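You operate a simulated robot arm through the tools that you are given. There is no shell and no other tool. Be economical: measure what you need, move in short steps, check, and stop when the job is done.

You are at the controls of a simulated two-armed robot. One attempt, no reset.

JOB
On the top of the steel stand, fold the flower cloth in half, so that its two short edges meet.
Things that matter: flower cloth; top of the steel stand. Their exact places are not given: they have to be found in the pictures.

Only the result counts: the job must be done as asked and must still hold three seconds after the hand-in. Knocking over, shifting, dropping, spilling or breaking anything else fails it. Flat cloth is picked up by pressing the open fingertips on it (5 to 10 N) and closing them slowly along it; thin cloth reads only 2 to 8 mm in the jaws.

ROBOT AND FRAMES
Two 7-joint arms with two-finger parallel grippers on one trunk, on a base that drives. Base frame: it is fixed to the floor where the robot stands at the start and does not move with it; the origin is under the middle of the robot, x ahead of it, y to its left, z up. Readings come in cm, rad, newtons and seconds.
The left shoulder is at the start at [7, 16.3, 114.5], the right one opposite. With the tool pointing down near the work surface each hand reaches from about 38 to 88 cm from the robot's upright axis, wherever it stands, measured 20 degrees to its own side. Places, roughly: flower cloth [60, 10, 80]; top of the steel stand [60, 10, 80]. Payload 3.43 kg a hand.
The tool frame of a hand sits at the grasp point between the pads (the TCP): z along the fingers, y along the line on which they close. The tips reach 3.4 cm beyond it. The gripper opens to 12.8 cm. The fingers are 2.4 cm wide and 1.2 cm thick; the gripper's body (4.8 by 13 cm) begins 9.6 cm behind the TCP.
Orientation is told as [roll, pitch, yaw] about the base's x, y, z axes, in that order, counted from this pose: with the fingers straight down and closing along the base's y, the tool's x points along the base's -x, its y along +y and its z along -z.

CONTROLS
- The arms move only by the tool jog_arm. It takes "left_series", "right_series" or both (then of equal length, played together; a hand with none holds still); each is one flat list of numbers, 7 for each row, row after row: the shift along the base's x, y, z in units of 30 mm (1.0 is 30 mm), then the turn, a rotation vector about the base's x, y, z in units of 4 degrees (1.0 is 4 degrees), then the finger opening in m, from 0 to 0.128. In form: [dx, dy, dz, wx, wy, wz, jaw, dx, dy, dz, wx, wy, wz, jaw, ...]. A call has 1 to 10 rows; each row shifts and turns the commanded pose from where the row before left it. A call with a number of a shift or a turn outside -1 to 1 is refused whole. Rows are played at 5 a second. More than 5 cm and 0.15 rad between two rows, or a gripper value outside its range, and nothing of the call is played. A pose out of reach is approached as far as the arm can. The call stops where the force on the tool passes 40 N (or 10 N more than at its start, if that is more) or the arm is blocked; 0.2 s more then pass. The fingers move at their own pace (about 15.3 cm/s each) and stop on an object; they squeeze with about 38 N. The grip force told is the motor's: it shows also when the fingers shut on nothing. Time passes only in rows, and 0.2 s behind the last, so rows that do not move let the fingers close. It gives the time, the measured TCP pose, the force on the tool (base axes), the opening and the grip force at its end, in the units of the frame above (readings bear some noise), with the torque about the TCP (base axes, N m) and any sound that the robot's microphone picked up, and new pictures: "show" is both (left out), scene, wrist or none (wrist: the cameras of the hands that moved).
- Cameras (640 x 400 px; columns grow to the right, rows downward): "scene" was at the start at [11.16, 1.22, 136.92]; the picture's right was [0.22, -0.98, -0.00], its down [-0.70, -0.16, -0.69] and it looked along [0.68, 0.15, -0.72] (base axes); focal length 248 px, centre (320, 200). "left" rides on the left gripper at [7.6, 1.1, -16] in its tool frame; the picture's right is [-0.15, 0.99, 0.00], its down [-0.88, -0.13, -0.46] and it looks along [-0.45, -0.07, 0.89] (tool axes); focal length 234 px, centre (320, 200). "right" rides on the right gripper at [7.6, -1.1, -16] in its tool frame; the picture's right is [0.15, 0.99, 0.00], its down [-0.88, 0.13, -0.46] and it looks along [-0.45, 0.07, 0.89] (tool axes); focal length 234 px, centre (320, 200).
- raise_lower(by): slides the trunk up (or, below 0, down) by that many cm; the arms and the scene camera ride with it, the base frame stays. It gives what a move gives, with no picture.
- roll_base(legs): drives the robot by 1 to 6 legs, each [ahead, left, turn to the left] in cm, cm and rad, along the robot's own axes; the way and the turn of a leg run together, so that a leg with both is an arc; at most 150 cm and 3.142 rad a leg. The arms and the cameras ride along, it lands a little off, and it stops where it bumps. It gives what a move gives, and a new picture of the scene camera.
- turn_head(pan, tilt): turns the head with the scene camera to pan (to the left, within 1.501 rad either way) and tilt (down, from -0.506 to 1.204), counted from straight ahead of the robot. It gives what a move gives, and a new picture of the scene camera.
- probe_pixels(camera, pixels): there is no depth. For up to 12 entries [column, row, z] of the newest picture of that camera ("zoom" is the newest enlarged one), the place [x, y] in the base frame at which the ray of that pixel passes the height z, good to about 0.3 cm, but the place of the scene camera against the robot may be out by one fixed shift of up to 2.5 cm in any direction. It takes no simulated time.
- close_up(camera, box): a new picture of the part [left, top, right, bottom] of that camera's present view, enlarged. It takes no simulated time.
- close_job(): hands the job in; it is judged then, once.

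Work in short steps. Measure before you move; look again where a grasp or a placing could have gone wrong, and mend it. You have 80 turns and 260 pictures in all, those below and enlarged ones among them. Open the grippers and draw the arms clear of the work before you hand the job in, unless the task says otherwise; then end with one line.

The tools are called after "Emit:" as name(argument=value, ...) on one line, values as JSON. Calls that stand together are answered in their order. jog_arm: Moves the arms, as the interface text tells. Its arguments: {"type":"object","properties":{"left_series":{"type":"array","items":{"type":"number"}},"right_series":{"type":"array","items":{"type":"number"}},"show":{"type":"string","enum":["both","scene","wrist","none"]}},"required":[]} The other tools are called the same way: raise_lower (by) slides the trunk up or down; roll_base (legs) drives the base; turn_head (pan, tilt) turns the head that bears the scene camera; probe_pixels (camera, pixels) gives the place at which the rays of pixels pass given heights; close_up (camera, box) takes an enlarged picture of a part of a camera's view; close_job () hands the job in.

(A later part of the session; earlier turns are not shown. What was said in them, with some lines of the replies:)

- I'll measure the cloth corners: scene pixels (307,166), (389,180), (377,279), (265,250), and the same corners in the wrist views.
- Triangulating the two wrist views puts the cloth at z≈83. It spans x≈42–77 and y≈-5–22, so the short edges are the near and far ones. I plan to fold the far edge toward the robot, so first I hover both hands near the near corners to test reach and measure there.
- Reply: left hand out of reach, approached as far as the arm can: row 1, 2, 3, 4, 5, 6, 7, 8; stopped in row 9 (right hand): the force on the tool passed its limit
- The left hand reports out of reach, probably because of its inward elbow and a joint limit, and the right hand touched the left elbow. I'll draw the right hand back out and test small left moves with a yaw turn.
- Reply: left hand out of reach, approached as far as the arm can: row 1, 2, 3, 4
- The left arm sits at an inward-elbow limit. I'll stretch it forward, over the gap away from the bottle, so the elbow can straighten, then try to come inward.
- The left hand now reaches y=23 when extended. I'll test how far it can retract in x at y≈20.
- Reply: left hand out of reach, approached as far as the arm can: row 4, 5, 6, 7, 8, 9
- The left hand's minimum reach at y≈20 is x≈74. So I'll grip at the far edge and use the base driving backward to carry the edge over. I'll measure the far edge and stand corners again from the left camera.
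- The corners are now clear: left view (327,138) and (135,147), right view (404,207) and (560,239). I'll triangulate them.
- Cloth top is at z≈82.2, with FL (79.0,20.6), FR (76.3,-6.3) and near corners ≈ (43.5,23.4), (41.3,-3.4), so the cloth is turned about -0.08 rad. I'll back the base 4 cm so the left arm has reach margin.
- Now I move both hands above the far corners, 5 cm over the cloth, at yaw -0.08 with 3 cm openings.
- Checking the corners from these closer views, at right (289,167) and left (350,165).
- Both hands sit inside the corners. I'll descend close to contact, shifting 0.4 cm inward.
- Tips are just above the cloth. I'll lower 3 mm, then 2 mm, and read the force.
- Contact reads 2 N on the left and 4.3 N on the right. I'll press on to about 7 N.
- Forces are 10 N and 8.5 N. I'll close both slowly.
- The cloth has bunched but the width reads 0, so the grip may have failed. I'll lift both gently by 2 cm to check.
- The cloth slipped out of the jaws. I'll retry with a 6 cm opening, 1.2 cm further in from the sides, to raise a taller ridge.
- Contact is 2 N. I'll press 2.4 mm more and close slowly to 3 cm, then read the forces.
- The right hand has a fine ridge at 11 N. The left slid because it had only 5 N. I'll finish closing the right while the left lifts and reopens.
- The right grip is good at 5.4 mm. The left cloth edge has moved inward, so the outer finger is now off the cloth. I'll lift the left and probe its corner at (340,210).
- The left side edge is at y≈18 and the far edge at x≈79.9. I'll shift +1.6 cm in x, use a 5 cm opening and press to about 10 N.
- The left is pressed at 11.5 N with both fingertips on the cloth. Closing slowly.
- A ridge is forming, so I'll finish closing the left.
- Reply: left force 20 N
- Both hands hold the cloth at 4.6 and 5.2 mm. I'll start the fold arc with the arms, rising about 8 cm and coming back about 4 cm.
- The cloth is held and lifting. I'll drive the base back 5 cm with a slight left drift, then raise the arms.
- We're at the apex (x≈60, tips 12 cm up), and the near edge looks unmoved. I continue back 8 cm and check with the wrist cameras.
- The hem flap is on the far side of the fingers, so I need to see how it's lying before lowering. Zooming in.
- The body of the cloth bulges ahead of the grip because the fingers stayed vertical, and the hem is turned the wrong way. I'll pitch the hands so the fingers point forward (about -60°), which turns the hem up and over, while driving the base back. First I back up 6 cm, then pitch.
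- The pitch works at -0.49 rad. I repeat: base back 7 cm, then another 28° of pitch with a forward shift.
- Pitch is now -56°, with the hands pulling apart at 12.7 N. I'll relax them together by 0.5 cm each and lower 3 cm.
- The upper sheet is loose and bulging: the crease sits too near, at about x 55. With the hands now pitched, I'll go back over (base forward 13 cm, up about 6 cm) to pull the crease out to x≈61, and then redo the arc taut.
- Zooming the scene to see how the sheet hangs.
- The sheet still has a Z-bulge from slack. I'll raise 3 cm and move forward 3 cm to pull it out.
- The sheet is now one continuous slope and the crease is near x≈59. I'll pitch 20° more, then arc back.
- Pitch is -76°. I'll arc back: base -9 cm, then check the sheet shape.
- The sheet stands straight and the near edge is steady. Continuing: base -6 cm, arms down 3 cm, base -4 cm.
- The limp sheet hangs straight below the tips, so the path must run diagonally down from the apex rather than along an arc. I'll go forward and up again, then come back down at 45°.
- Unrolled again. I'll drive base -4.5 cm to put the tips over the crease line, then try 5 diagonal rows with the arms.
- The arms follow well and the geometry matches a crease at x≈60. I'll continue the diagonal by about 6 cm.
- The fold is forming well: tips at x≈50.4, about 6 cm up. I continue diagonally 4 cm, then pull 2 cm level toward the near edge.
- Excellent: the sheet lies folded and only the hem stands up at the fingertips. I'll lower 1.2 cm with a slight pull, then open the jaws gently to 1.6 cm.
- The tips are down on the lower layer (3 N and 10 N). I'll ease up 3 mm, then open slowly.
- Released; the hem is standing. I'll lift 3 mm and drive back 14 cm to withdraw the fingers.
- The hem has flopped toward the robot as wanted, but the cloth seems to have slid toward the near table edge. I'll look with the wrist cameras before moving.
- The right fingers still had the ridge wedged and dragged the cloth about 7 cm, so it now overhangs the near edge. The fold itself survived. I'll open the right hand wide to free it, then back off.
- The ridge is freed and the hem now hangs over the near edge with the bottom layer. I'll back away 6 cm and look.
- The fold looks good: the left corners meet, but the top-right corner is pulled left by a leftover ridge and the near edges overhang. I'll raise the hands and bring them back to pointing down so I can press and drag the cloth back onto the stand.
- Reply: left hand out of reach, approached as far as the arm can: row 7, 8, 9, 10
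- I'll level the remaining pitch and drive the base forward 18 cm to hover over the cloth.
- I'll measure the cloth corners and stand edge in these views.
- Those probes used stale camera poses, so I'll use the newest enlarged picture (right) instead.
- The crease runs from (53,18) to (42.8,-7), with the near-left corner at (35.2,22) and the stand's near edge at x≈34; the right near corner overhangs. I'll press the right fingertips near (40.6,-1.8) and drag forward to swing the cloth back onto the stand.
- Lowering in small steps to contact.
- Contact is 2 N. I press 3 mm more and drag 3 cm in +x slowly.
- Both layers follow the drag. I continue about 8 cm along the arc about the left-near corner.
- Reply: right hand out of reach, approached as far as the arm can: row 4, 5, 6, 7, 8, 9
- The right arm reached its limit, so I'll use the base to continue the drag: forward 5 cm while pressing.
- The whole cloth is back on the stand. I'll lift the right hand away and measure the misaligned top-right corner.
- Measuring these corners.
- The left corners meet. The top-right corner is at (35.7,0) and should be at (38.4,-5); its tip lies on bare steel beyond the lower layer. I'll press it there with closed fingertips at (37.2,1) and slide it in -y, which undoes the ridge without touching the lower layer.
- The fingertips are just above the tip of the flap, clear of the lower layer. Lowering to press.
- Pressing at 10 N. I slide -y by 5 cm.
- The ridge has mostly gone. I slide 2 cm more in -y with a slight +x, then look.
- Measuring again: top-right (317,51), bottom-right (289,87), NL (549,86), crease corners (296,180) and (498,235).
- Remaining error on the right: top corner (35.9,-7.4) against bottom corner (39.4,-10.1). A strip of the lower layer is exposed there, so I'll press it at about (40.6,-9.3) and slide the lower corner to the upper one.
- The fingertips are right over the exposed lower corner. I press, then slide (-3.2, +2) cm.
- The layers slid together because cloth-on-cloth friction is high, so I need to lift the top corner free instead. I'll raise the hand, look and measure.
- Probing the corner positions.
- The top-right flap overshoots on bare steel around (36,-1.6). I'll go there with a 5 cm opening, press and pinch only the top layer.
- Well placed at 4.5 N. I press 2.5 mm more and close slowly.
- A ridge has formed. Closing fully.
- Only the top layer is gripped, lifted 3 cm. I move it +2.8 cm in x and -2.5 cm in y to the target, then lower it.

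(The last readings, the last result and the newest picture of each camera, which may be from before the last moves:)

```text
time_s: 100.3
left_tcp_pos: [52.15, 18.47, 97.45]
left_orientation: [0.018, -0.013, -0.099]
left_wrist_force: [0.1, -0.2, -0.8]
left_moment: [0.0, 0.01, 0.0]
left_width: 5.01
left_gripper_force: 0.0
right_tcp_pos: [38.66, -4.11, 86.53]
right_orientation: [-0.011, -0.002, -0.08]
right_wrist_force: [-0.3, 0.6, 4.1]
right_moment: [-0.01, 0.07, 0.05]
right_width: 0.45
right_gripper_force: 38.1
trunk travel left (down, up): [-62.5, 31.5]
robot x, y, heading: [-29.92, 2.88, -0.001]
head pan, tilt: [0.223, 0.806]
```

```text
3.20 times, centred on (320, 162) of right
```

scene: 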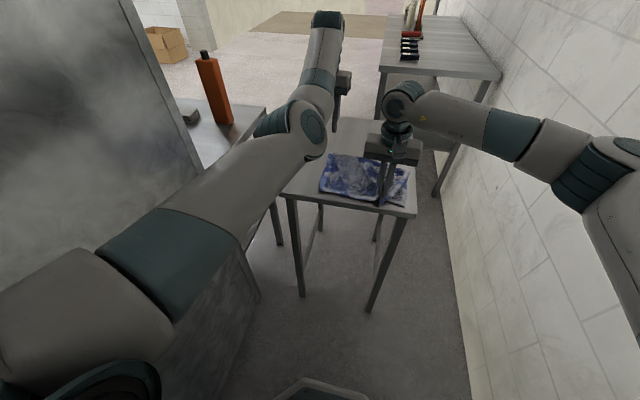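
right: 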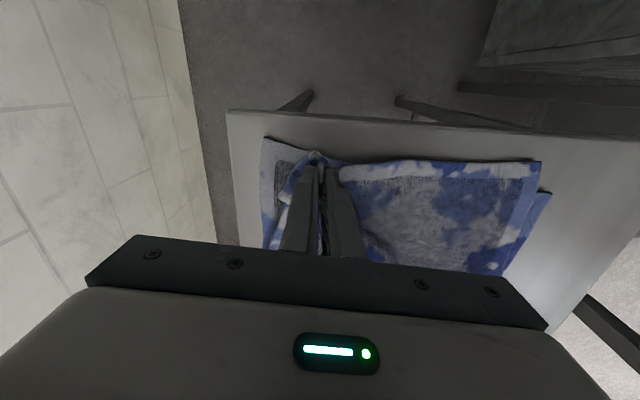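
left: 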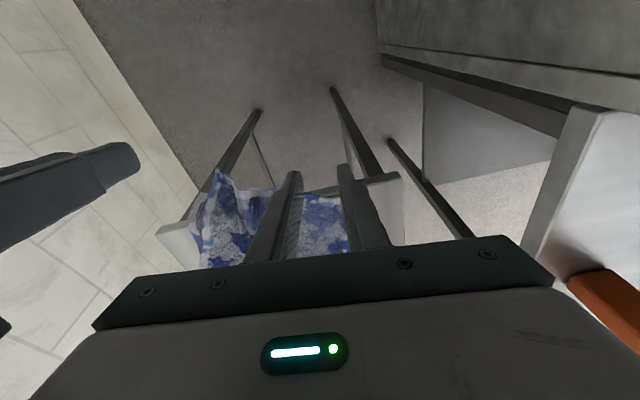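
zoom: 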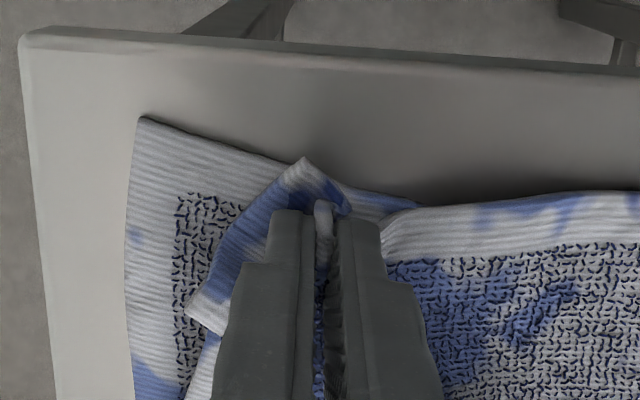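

I now see the top-left corner was pulled about 2.5 cm in -y, exposing the bottom-left corner. Opening the right jaws slowly while pressing lightly should spread both panels outward, which is what I want.

Emit:
jog_arm(right_series=[0, 0, -0.03, 0, 0, 0, 0.01, 0, 0, 0, 0, 0, 0, 0.02, 0, 0, 0, 0, 0, 0, 0.03, 0, 0, 0, 0, 0, 0, 0.04, 0, 0, 0, 0, 0, 0, 0.05, 0, 0, 0, 0, 0, 0, 0.06, 0, 0, 0, 0, 0, 0, 0.07, 0, 0, 0, 0, 0, 0, 0.08, 0, 0, 0, 0, 0, 0, 0.085], show="wrist")

Emit:
close_up(camera="scene", box=[300, 140, 420, 215])

Emit:
close_up(camera="right", box=[220, 80, 460, 230])

```text
time_s: 102.3
left_tcp_pos: [52.14, 18.54, 97.35]
left_orientation: [0.021, -0.015, -0.097]
left_wrist_force: [-0.5, 0.8, 1.1]
left_moment: [0.02, -0.01, -0.01]
left_width: 4.98
left_gripper_force: 0.1
right_tcp_pos: [38.8, -4.14, 86.37]
right_orientation: [-0.011, -0.001, -0.082]
right_wrist_force: [-0.5, 0.0, 0.5]
right_moment: [-0.02, 0.0, -0.01]
right_width: 8.47
right_gripper_force: 0.0
trunk travel left (down, up): [-62.5, 31.5]
robot x, y, heading: [-29.45, 2.77, -0.001]
head pan, tilt: [0.223, 0.806]
```

right: 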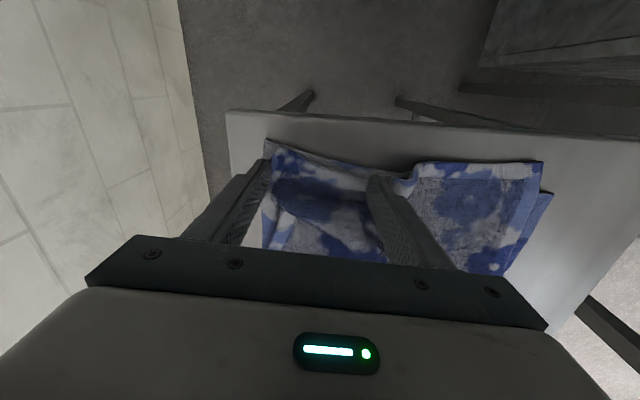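

```text
5.33 times, centred on (360, 178) of scene
```

zoom: 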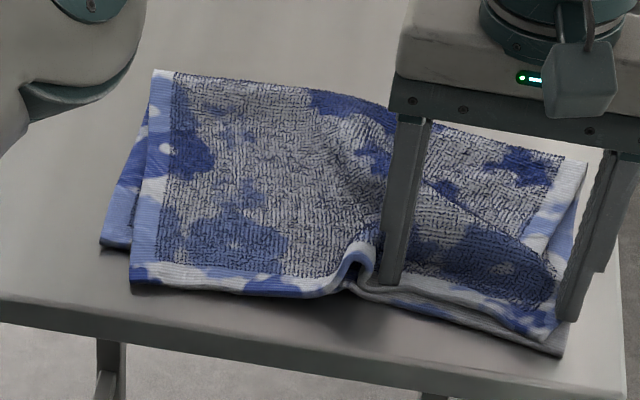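

```text
2.67 times, centred on (340, 155) of right
```

zoom: 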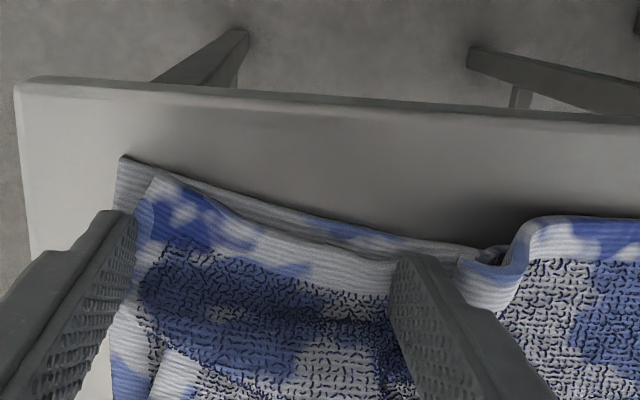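

The top-right corner is now within about 1.5 cm of the bottom one. The remaining ridge at y≈1 must go left. I'll raise the right hand clear, drive back 14 cm and use the left hand on the top-left corner.

Emit:
jog_arm(right_series=[0, 0, 0.5, 0, 0, 0, 0.085, 0, 0, 0.9, 0, 0, 0, 0.085, 0, 0, 0.9, 0, 0, 0, 0.05, 0, -0.6, 0.9, 0, 0, 0, 0.05, 0, -0.6, 0.5, 0, 0, 0, 0.05], show="none")

Emit:
roll_base(legs=[[-14, 0, 0]])

Emit:
close_up(camera="left", box=[0, 0, 640, 400])

Emit:
close_up(camera="scene", box=[300, 115, 420, 190])

```text
time_s: 103.5
left_tcp_pos: [52.06, 18.43, 97.52]
left_orientation: [0.019, -0.013, -0.099]
left_wrist_force: [0.4, -0.2, 0.8]
left_moment: [0.0, -0.02, 0.0]
left_width: 5.01
left_gripper_force: 0.0
right_tcp_pos: [38.81, -7.8, 97.49]
right_orientation: [-0.013, -0.002, -0.081]
right_wrist_force: [0.2, -0.3, -1.2]
right_moment: [0.0, 0.0, 0.01]
right_width: 4.98
right_gripper_force: 0.1
trunk travel left (down, up): [-62.5, 31.5]
robot x, y, heading: [-29.56, 2.53, -0.003]
head pan, tilt: [0.223, 0.806]
```

```text
time_s: 104.8
left_tcp_pos: [38.26, 18.57, 97.34]
left_orientation: [0.018, -0.012, -0.098]
left_wrist_force: [-0.7, -0.1, -0.3]
left_moment: [-0.01, -0.01, -0.02]
left_width: 5.0
left_gripper_force: 0.0
right_tcp_pos: [24.97, -7.65, 97.54]
right_orientation: [-0.012, 0.0, -0.081]
right_wrist_force: [0.5, 0.3, -0.1]
right_moment: [-0.03, 0.02, -0.02]
right_width: 4.99
right_gripper_force: 0.1
trunk travel left (down, up): [-62.5, 31.5]
robot x, y, heading: [-43.68, 2.76, -0.005]
head pan, tilt: [0.223, 0.806]
```

scene: 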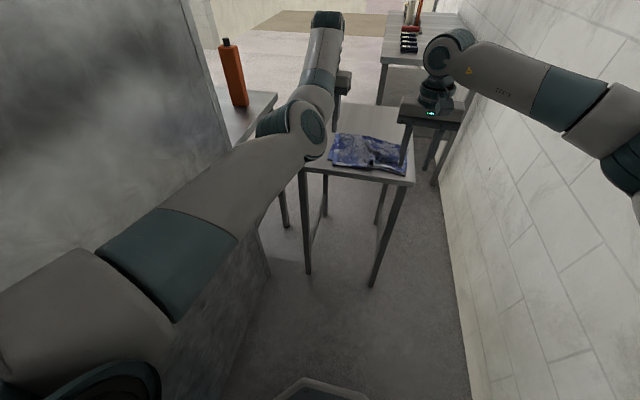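

```text
1.00 times, centred on (320, 200) of left
```

zoom: 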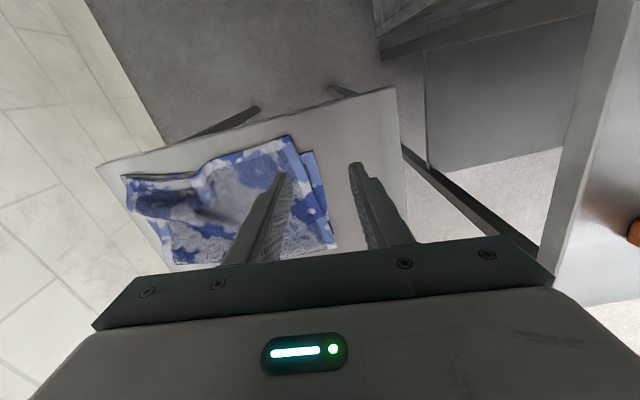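

```text
5.33 times, centred on (360, 152) of scene
```

zoom: 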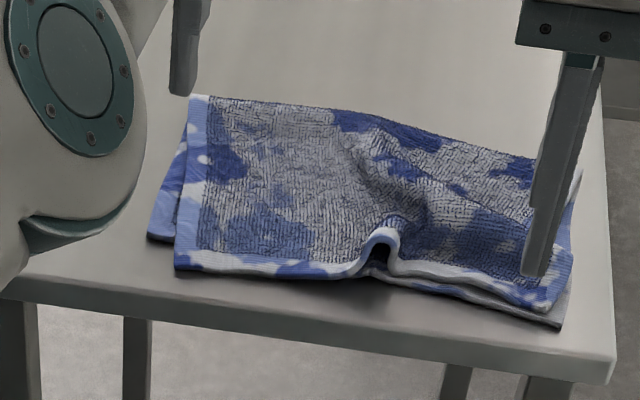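

I'll take an enlarged left view and probe the near-edge corners.

Emit:
close_up(camera="left", box=[100, 90, 420, 290])

Emit:
probe_pixels(camera="zoom", pixels=[[380, 92, 83], [424, 124, 82.3], [190, 165, 83.5], [60, 178, 82.7], [45, 170, 82.3], [475, 312, 83], [0, 145, 82], [590, 0, 82]])

```text
2.00 times, centred on (260, 190) of left
```

zoom: 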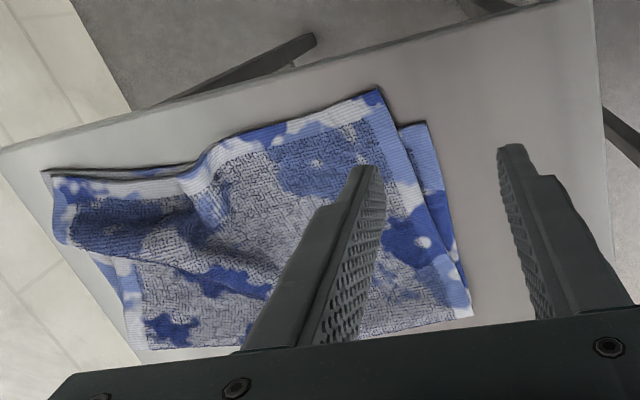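

```text
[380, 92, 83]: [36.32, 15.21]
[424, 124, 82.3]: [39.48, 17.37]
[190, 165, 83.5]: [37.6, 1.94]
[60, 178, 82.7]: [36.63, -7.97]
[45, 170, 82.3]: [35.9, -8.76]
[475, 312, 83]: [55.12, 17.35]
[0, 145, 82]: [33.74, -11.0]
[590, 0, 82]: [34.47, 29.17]
```

Needed: top-left (36.3,15.2) → bottom-left (39.5,17.4); the right side is already within 1 cm. I'll pinch the overshooting single layer at (37.6,11.6) with the left hand.

Emit:
jog_arm(left_series=[-0.07, -0.77, -0.2, 0, 0, 0, 0.05, -0.07, -0.77, -0.5, 0, 0, 0, 0.05, -0.08, -0.77, -0.8, 0, 0, 0, 0.05, 0, 0, -0.9, 0, 0, 0, 0.05, 0, 0, -0.9, 0, 0, 0, 0.05, 0, 0, -0.35, 0, 0, 0, 0.05, 0, 0, 0, 0, 0, 0, 0.05], show="none")

Emit:
close_up(camera="left", box=[220, 100, 420, 225])

```text
time_s: 106.4
left_tcp_pos: [37.59, 11.7, 86.43]
left_orientation: [0.02, -0.014, -0.096]
left_wrist_force: [0.3, -0.5, 0.1]
left_moment: [0.02, 0.0, 0.01]
left_width: 5.0
left_gripper_force: 0.0
right_tcp_pos: [24.87, -7.81, 97.58]
right_orientation: [-0.012, -0.002, -0.083]
right_wrist_force: [-0.3, -0.1, -0.1]
right_moment: [-0.03, -0.03, 0.02]
right_width: 4.98
right_gripper_force: 0.0
trunk travel left (down, up): [-62.5, 31.5]
robot x, y, heading: [-43.58, 2.61, 0.001]
head pan, tilt: [0.223, 0.806]
```

```text
3.20 times, centred on (320, 162) of left
```

zoom: 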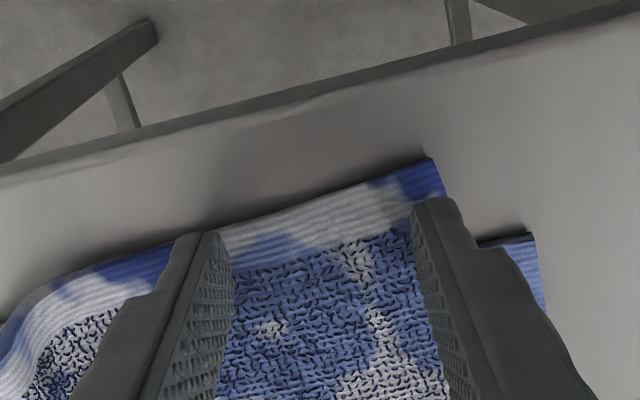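

Well placed. I press to about 10 N.

Emit:
jog_arm(left_series=[0, 0, -0.15, 0, 0, 0, 0.05, 0, 0, -0.08, 0, 0, 0, 0.05, 0, 0, 0, 0, 0, 0, 0.05], show="none")

```text
time_s: 107.2
left_tcp_pos: [37.55, 11.7, 85.9]
left_orientation: [0.02, -0.014, -0.098]
left_wrist_force: [2.1, -1.0, 6.5]
left_moment: [-0.15, -0.17, 0.01]
left_width: 5.0
left_gripper_force: 0.0
right_tcp_pos: [24.93, -7.84, 97.59]
right_orientation: [-0.011, -0.001, -0.083]
right_wrist_force: [0.2, 0.4, 0.0]
right_moment: [0.02, -0.02, 0.0]
right_width: 4.98
right_gripper_force: 0.1
trunk travel left (down, up): [-62.5, 31.5]
robot x, y, heading: [-43.61, 2.63, -0.002]
head pan, tilt: [0.223, 0.806]
```

6.5 N so far; I add 1.5 mm and close slowly.

Emit:
jog_arm(left_series=[0, 0, -0.06, 0, 0, 0, 0.05, 0, 0, 0, 0, 0, 0, 0.046, 0, 0, 0, 0, 0, 0, 0.042, 0, 0, 0, 0, 0, 0, 0.038, 0, 0, 0, 0, 0, 0, 0.034, 0, 0, 0, 0, 0, 0, 0.03, 0, 0, 0, 0, 0, 0, 0.026, 0, 0, 0, 0, 0, 0, 0.022], show="none")

Emit:
close_up(camera="left", box=[220, 100, 420, 225])

```text
time_s: 109.0
left_tcp_pos: [37.51, 11.58, 85.79]
left_orientation: [0.019, -0.016, -0.098]
left_wrist_force: [-0.4, 0.8, 17.3]
left_moment: [-0.08, -0.17, -0.01]
left_width: 2.03
left_gripper_force: 0.0
right_tcp_pos: [24.76, -7.74, 97.76]
right_orientation: [-0.012, -0.004, -0.083]
right_wrist_force: [0.3, -0.3, -1.0]
right_moment: [0.03, 0.0, -0.01]
right_width: 5.0
right_gripper_force: 0.1
trunk travel left (down, up): [-62.5, 31.5]
robot x, y, heading: [-43.74, 3.11, -0.006]
head pan, tilt: [0.223, 0.806]
```

```text
3.20 times, centred on (320, 162) of left
5 turns are left
```

zoom: 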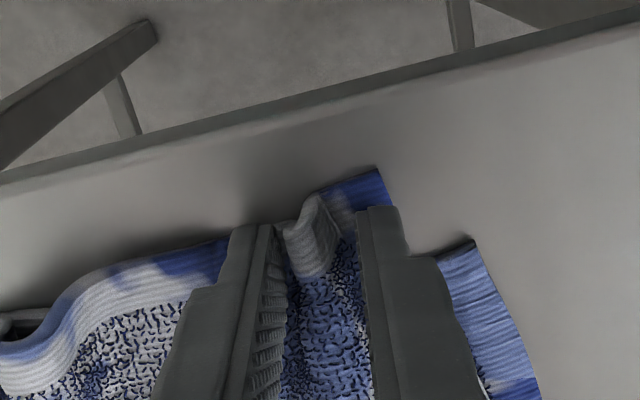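

5 turns are left and a ridge is formed. I close, lift, carry (+3.2,+1.9) cm and lower in one go.

Emit:
jog_arm(left_series=[0, 0, 0, 0, 0, 0, 0.018, 0, 0, 0, 0, 0, 0, 0.014, 0, 0, 0, 0, 0, 0, 0.01, 0, 0, 0, 0, 0, 0, 0.006, 0, 0, 0, 0, 0, 0, 0.002, 0, 0, 0, 0, 0, 0, 0, 0, 0, 0, 0, 0, 0, 0, 0, 0, 0.25, 0, 0, 0, 0, 0, 0, 0.3, 0, 0, 0, 0, 0, 0, 0.3, 0, 0, 0, 0], show="none")

Emit:
jog_arm(left_series=[0.27, 0.15, 0.15, 0, 0, 0, 0, 0.27, 0.16, 0, 0, 0, 0, 0, 0.27, 0.16, 0, 0, 0, 0, 0, 0.27, 0.16, 0, 0, 0, 0, 0, 0, 0, -0.3, 0, 0, 0, 0, 0, 0, -0.3, 0, 0, 0, 0, 0, 0, -0.15, 0, 0, 0, 0], show="wrist")

Emit:
close_up(camera="left", box=[100, 90, 420, 290])

```text
time_s: 111.2
left_tcp_pos: [37.59, 11.61, 88.17]
left_orientation: [0.02, -0.013, -0.097]
left_wrist_force: [0.1, 0.1, -0.6]
left_moment: [0.04, 0.01, 0.0]
left_width: 0.5
left_gripper_force: 37.8
right_tcp_pos: [24.87, -7.65, 97.6]
right_orientation: [-0.012, -0.003, -0.081]
right_wrist_force: [-0.5, -0.1, -0.5]
right_moment: [0.0, 0.0, 0.0]
right_width: 5.04
right_gripper_force: 0.1
trunk travel left (down, up): [-62.5, 31.5]
robot x, y, heading: [-43.45, 2.89, 0.001]
head pan, tilt: [0.223, 0.806]
```

```text
time_s: 112.8
left_tcp_pos: [39.17, 13.57, 86.51]
left_orientation: [0.02, -0.012, -0.096]
left_wrist_force: [-0.4, -0.2, 1.7]
left_moment: [0.03, -0.01, -0.01]
left_width: 0.49
left_gripper_force: 38.2
left hand out of reach, approached as far as the arm can: row 3, 4
right_tcp_pos: [24.85, -7.78, 97.65]
right_orientation: [-0.011, -0.001, -0.083]
right_wrist_force: [0.6, -0.2, -0.2]
right_moment: [0.01, -0.02, -0.01]
right_width: 4.98
right_gripper_force: 0.1
trunk travel left (down, up): [-62.5, 31.5]
robot x, y, heading: [-43.81, 2.45, -0.005]
head pan, tilt: [0.223, 0.806]
```

left: 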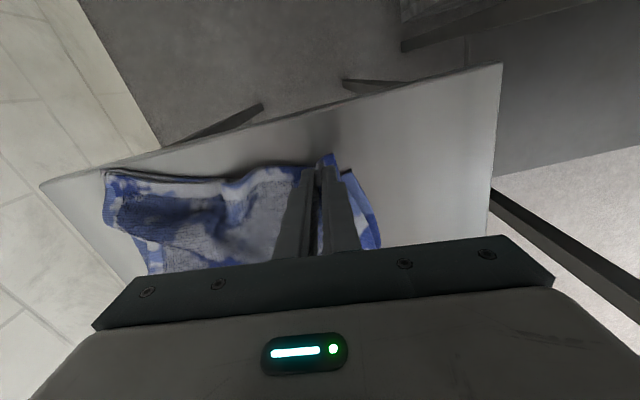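

```text
2.00 times, centred on (260, 190) of left
4 turns are left
```

zoom: 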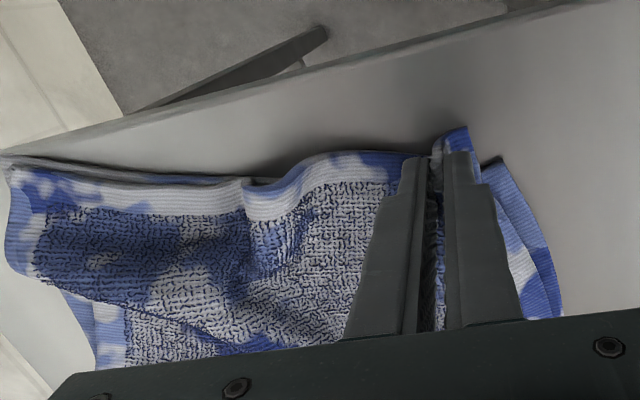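

The left fell 1.5 cm short in x because of its reach limit. I'll lift slightly, drive the base +1.6 cm, lower, and spread the jaws open.

Emit:
jog_arm(left_series=[0, 0, 0.25, 0, 0, 0, 0, 0, 0, 0.2, 0, 0, 0, 0], show="none")

Emit:
roll_base(legs=[[1.6, 0, 0]])

Emit:
jog_arm(left_series=[0, 0, -0.25, 0, 0, 0, 0, 0, 0, -0.25, 0, 0, 0, 0.005, 0, 0, 0, 0, 0, 0, 0.015, 0, 0, 0, 0, 0, 0, 0.026, 0, 0, 0, 0, 0, 0, 0.037, 0, 0, 0, 0, 0, 0, 0.048, 0, 0, 0, 0, 0, 0, 0.059, 0, 0, 0, 0, 0, 0, 0.07, 0, 0, 0, 0, 0, 0, 0.08, 0, 0, 0, 0, 0, 0, 0.085], show="none")

Emit:
jog_arm(left_series=[0, 0, 0.4, 0, 0, 0, 0.085, 0, 0, 0.9, 0, 0, 0, 0.085, 0, 0, 0.9, 0, 0, 0, 0.085, 0, 0.3, 0.9, 0, 0, 0, 0.085, 0, 0.6, 0.5, 0, 0, 0, 0.085], show="both")

Emit:
close_up(camera="scene", box=[300, 115, 420, 190])

Emit:
close_up(camera="left", box=[100, 90, 420, 290])

```text
time_s: 113.4
left_tcp_pos: [39.31, 13.44, 87.82]
left_orientation: [0.021, -0.012, -0.098]
left_wrist_force: [-0.7, -0.3, -0.8]
left_moment: [0.03, 0.02, 0.0]
left_width: 0.48
left_gripper_force: 38.2
right_tcp_pos: [25.07, -7.74, 97.59]
right_orientation: [-0.012, -0.002, -0.083]
right_wrist_force: [0.4, -0.4, -0.5]
right_moment: [0.01, -0.02, 0.04]
right_width: 4.99
right_gripper_force: 0.0
trunk travel left (down, up): [-62.5, 31.5]
robot x, y, heading: [-43.87, 2.5, -0.005]
head pan, tilt: [0.223, 0.806]
```

```text
time_s: 114.2
left_tcp_pos: [40.79, 13.47, 87.95]
left_orientation: [0.019, -0.016, -0.097]
left_wrist_force: [-0.6, -1.2, -0.1]
left_moment: [0.04, 0.02, 0.01]
left_width: 0.49
left_gripper_force: 38.0
right_tcp_pos: [26.29, -7.87, 97.73]
right_orientation: [-0.012, -0.003, -0.081]
right_wrist_force: [-0.1, 0.0, 0.0]
right_moment: [0.07, -0.03, 0.01]
right_width: 5.0
right_gripper_force: 0.1
trunk travel left (down, up): [-62.5, 31.5]
robot x, y, heading: [-42.02, 3.06, 0.002]
head pan, tilt: [0.223, 0.806]
```

scene: 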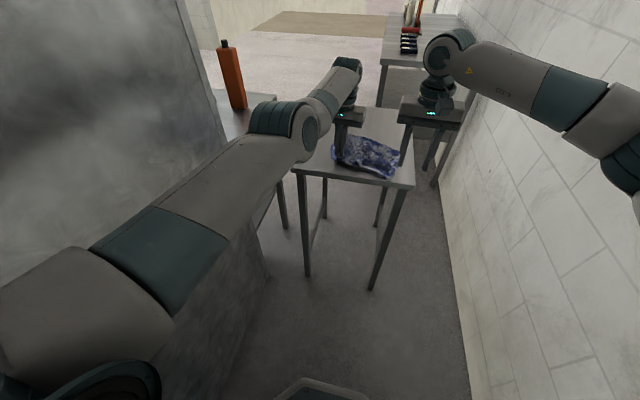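

```text
time_s: 116.4
left_tcp_pos: [40.86, 13.51, 86.37]
left_orientation: [0.019, -0.013, -0.098]
left_wrist_force: [0.5, 0.2, 0.4]
left_moment: [-0.01, -0.02, -0.03]
left_width: 8.51
left_gripper_force: 0.1
right_tcp_pos: [26.56, -7.79, 97.47]
right_orientation: [-0.012, -0.002, -0.085]
right_wrist_force: [0.6, 1.6, 0.0]
right_moment: [0.02, 0.0, 0.02]
right_width: 5.02
right_gripper_force: 0.1
trunk travel left (down, up): [-62.5, 31.5]
robot x, y, heading: [-41.94, 2.67, -0.007]
head pan, tilt: [0.223, 0.806]
```

```text
time_s: 117.6
left_tcp_pos: [40.84, 16.37, 97.19]
left_orientation: [0.018, -0.012, -0.097]
left_wrist_force: [-0.2, 0.1, 0.3]
left_moment: [-0.05, 0.05, -0.02]
left_width: 8.52
left_gripper_force: 0.0
right_tcp_pos: [26.52, -7.61, 97.63]
right_orientation: [-0.013, -0.003, -0.082]
right_wrist_force: [-0.9, 0.1, -0.4]
right_moment: [-0.02, -0.02, -0.02]
right_width: 4.98
right_gripper_force: 0.0
trunk travel left (down, up): [-62.5, 31.5]
robot x, y, heading: [-42.0, 2.57, -0.002]
head pan, tilt: [0.223, 0.806]
```

scene: 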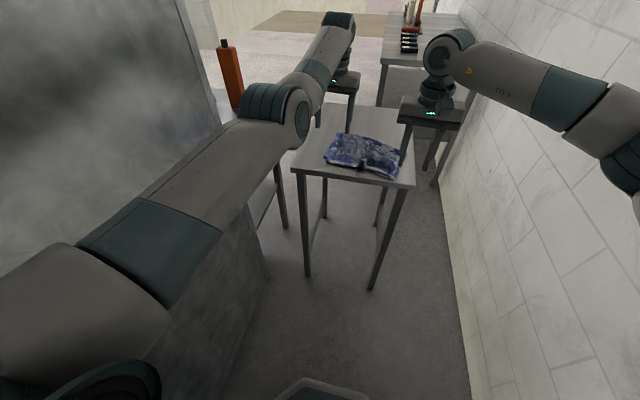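
left: 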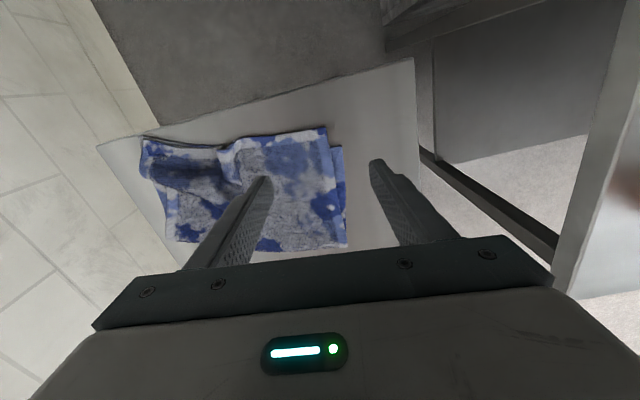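

```text
5.33 times, centred on (360, 152) of scene
```

zoom: 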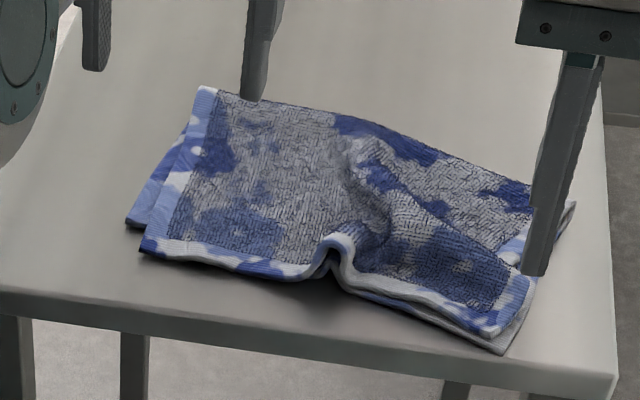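

```text
2.00 times, centred on (260, 190) of left
3 turns are left
```

zoom: 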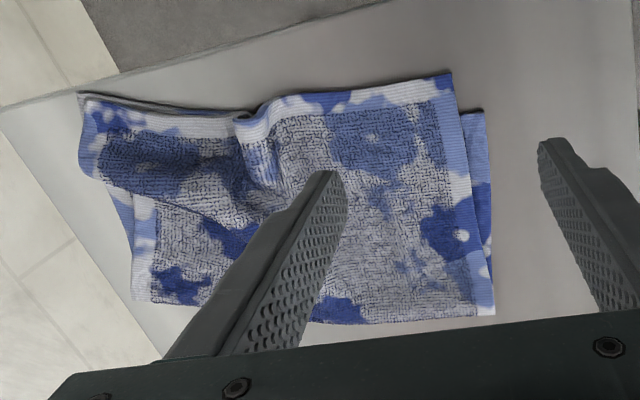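

The right corners nearly meet. By my estimate the top-left hem overshoots on bare steel by about 3 cm in x. In one block I'll press it there with open fingertips at (39.3,13), push +3.2 cm with the base, and lift clear.

Emit:
jog_arm(left_series=[-0.17, -0.37, -0.3, 0, 0, 0, 0.06, -0.17, -0.37, -0.6, 0, 0, 0, 0.06, -0.17, -0.38, -0.9, 0, 0, 0, 0.06, 0, 0, -0.9, 0, 0, 0, 0.06, 0, 0, -0.88, 0, 0, 0, 0.06, 0, 0, -0.15, 0, 0, 0, 0.06, 0, 0, -0.1, 0, 0, 0, 0.06, 0, 0, 0, 0, 0, 0, 0.06], show="none")

Emit:
roll_base(legs=[[3.2, 0.3, 0]])

Emit:
jog_arm(left_series=[0, 0, 0.4, 0, 0, 0, 0.06, 0, 0, 0.9, 0, 0, 0, 0.06, 0, 0, 0.9, 0, 0, 0, 0.06, 0, 0.3, 0.9, 0, 0, 0, 0.06, 0, 0.6, 0.6, 0, 0, 0, 0.06], show="both")

Emit:
close_up(camera="left", box=[100, 90, 420, 290])

Emit:
close_up(camera="scene", box=[300, 115, 420, 190])

```text
time_s: 119.4
left_tcp_pos: [39.44, 12.77, 85.95]
left_orientation: [0.02, -0.017, -0.097]
left_wrist_force: [2.4, -0.7, 12.7]
left_moment: [-0.48, -0.19, 0.07]
left_width: 5.98
left_gripper_force: 0.1
right_tcp_pos: [26.47, -7.82, 97.66]
right_orientation: [-0.012, -0.005, -0.08]
right_wrist_force: [-0.2, 0.2, -0.4]
right_moment: [0.04, -0.01, 0.05]
right_width: 5.0
right_gripper_force: 0.0
trunk travel left (down, up): [-62.5, 31.5]
robot x, y, heading: [-42.15, 2.96, -0.001]
head pan, tilt: [0.223, 0.806]
```

```text
time_s: 120.2
left_tcp_pos: [42.41, 13.21, 85.8]
left_orientation: [0.02, -0.014, -0.099]
left_wrist_force: [-5.1, 0.7, 22.5]
left_moment: [-0.84, 0.04, -0.16]
left_width: 6.0
left_gripper_force: 0.0
right_tcp_pos: [29.51, -7.33, 97.67]
right_orientation: [-0.011, -0.004, -0.079]
right_wrist_force: [0.4, -0.3, 0.7]
right_moment: [-0.01, 0.0, 0.01]
right_width: 5.01
right_gripper_force: 0.1
trunk travel left (down, up): [-62.5, 31.5]
robot x, y, heading: [-38.95, 3.15, -0.001]
head pan, tilt: [0.223, 0.806]
```

scene: 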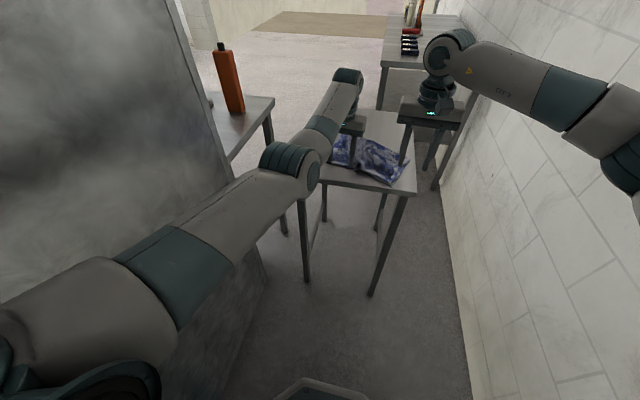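

```text
time_s: 121.4
left_tcp_pos: [42.56, 15.97, 96.88]
left_orientation: [0.018, -0.014, -0.097]
left_wrist_force: [-1.2, 0.0, 0.2]
left_moment: [-0.04, 0.0, -0.03]
left_width: 6.0
left_gripper_force: 0.1
right_tcp_pos: [29.68, -7.34, 97.65]
right_orientation: [-0.014, -0.001, -0.08]
right_wrist_force: [0.5, -0.3, 0.0]
right_moment: [0.02, 0.0, 0.0]
right_width: 5.01
right_gripper_force: 0.0
trunk travel left (down, up): [-62.5, 31.5]
robot x, y, heading: [-38.73, 3.21, 0.001]
head pan, tilt: [0.223, 0.806]
```

scene: 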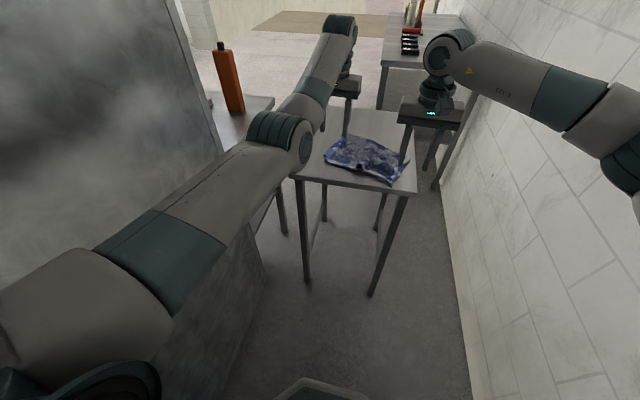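
left: 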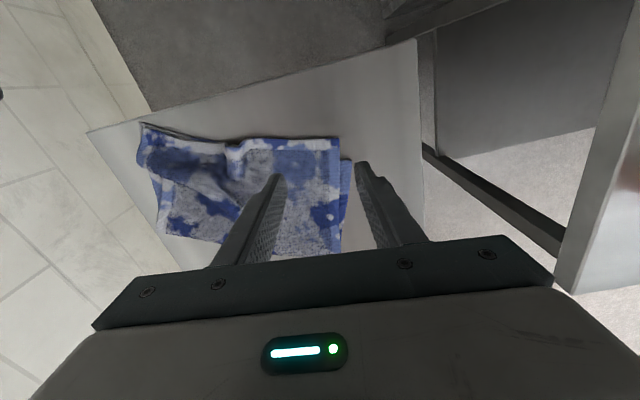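

```text
2.00 times, centred on (260, 190) of left
```

zoom: 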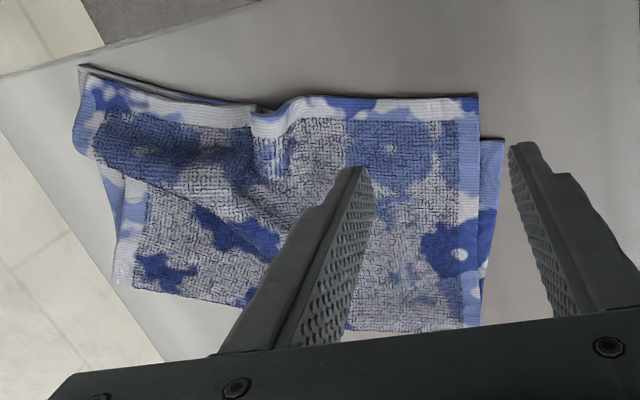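

```text
5.33 times, centred on (360, 152) of scene
2 turns are left
```

zoom: 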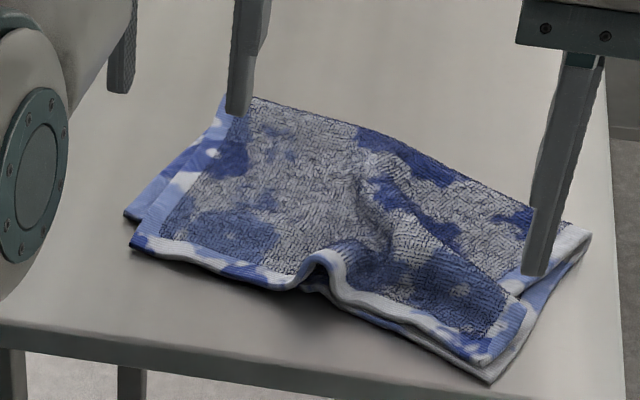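

The fold holds, though it isn't exact: the right corners are about 1 cm apart and the left about 3 cm. With two turns left, I'll raise the arms, open the grippers and back the base away.

Emit:
jog_arm(left_series=[0, 0, 0.9, 0, 0, 0, 0.1, 0, 0, 0.9, 0, 0, 0, 0.1, 0, 0, 0.9, 0, 0, 0, 0.1], right_series=[0, 0, 0.9, 0, 0, 0, 0.1, 0, 0, 0.9, 0, 0, 0, 0.1, 0, 0, 0.9, 0, 0, 0, 0.1], show="none")

Emit:
roll_base(legs=[[-16, 0, 0]])

```text
time_s: 122.2
left_tcp_pos: [42.35, 15.9, 105.05]
left_orientation: [0.02, -0.012, -0.097]
left_wrist_force: [-0.1, -0.1, 0.0]
left_moment: [0.01, 0.0, -0.01]
left_width: 10.02
left_gripper_force: 0.0
right_tcp_pos: [29.65, -7.35, 105.77]
right_orientation: [-0.011, -0.004, -0.08]
right_wrist_force: [-0.6, 0.2, 0.5]
right_moment: [0.01, 0.0, 0.0]
right_width: 9.99
right_gripper_force: 0.1
trunk travel left (down, up): [-62.5, 31.5]
robot x, y, heading: [-38.89, 2.93, 0.0]
head pan, tilt: [0.223, 0.806]
```

```text
time_s: 123.6
left_tcp_pos: [26.52, 15.92, 104.82]
left_orientation: [0.018, -0.011, -0.098]
left_wrist_force: [0.0, 0.5, 0.0]
left_moment: [0.03, 0.0, -0.04]
left_width: 10.0
left_gripper_force: 0.0
right_tcp_pos: [13.82, -7.27, 105.67]
right_orientation: [-0.014, 0.0, -0.081]
right_wrist_force: [0.8, 0.3, -0.5]
right_moment: [0.02, 0.01, -0.02]
right_width: 10.0
right_gripper_force: 0.1
trunk travel left (down, up): [-62.5, 31.5]
robot x, y, heading: [-54.8, 3.0, -0.001]
head pan, tilt: [0.223, 0.806]
1 turns are left
```

scene: 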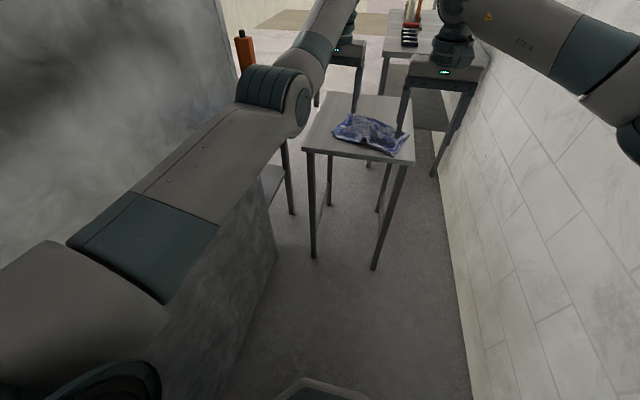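

The cloth lies folded on the stand, the arms are clear and the grippers are open. Handing in.

Emit:
close_job()

```text
The job is handed in.
```

I folded the flower cloth in half on top of the stand and handed the job in, but the short edges don't meet exactly: by my estimate the right corners are about 1 cm apart and the left about 3 cm, with a small ridge left in the top layer.
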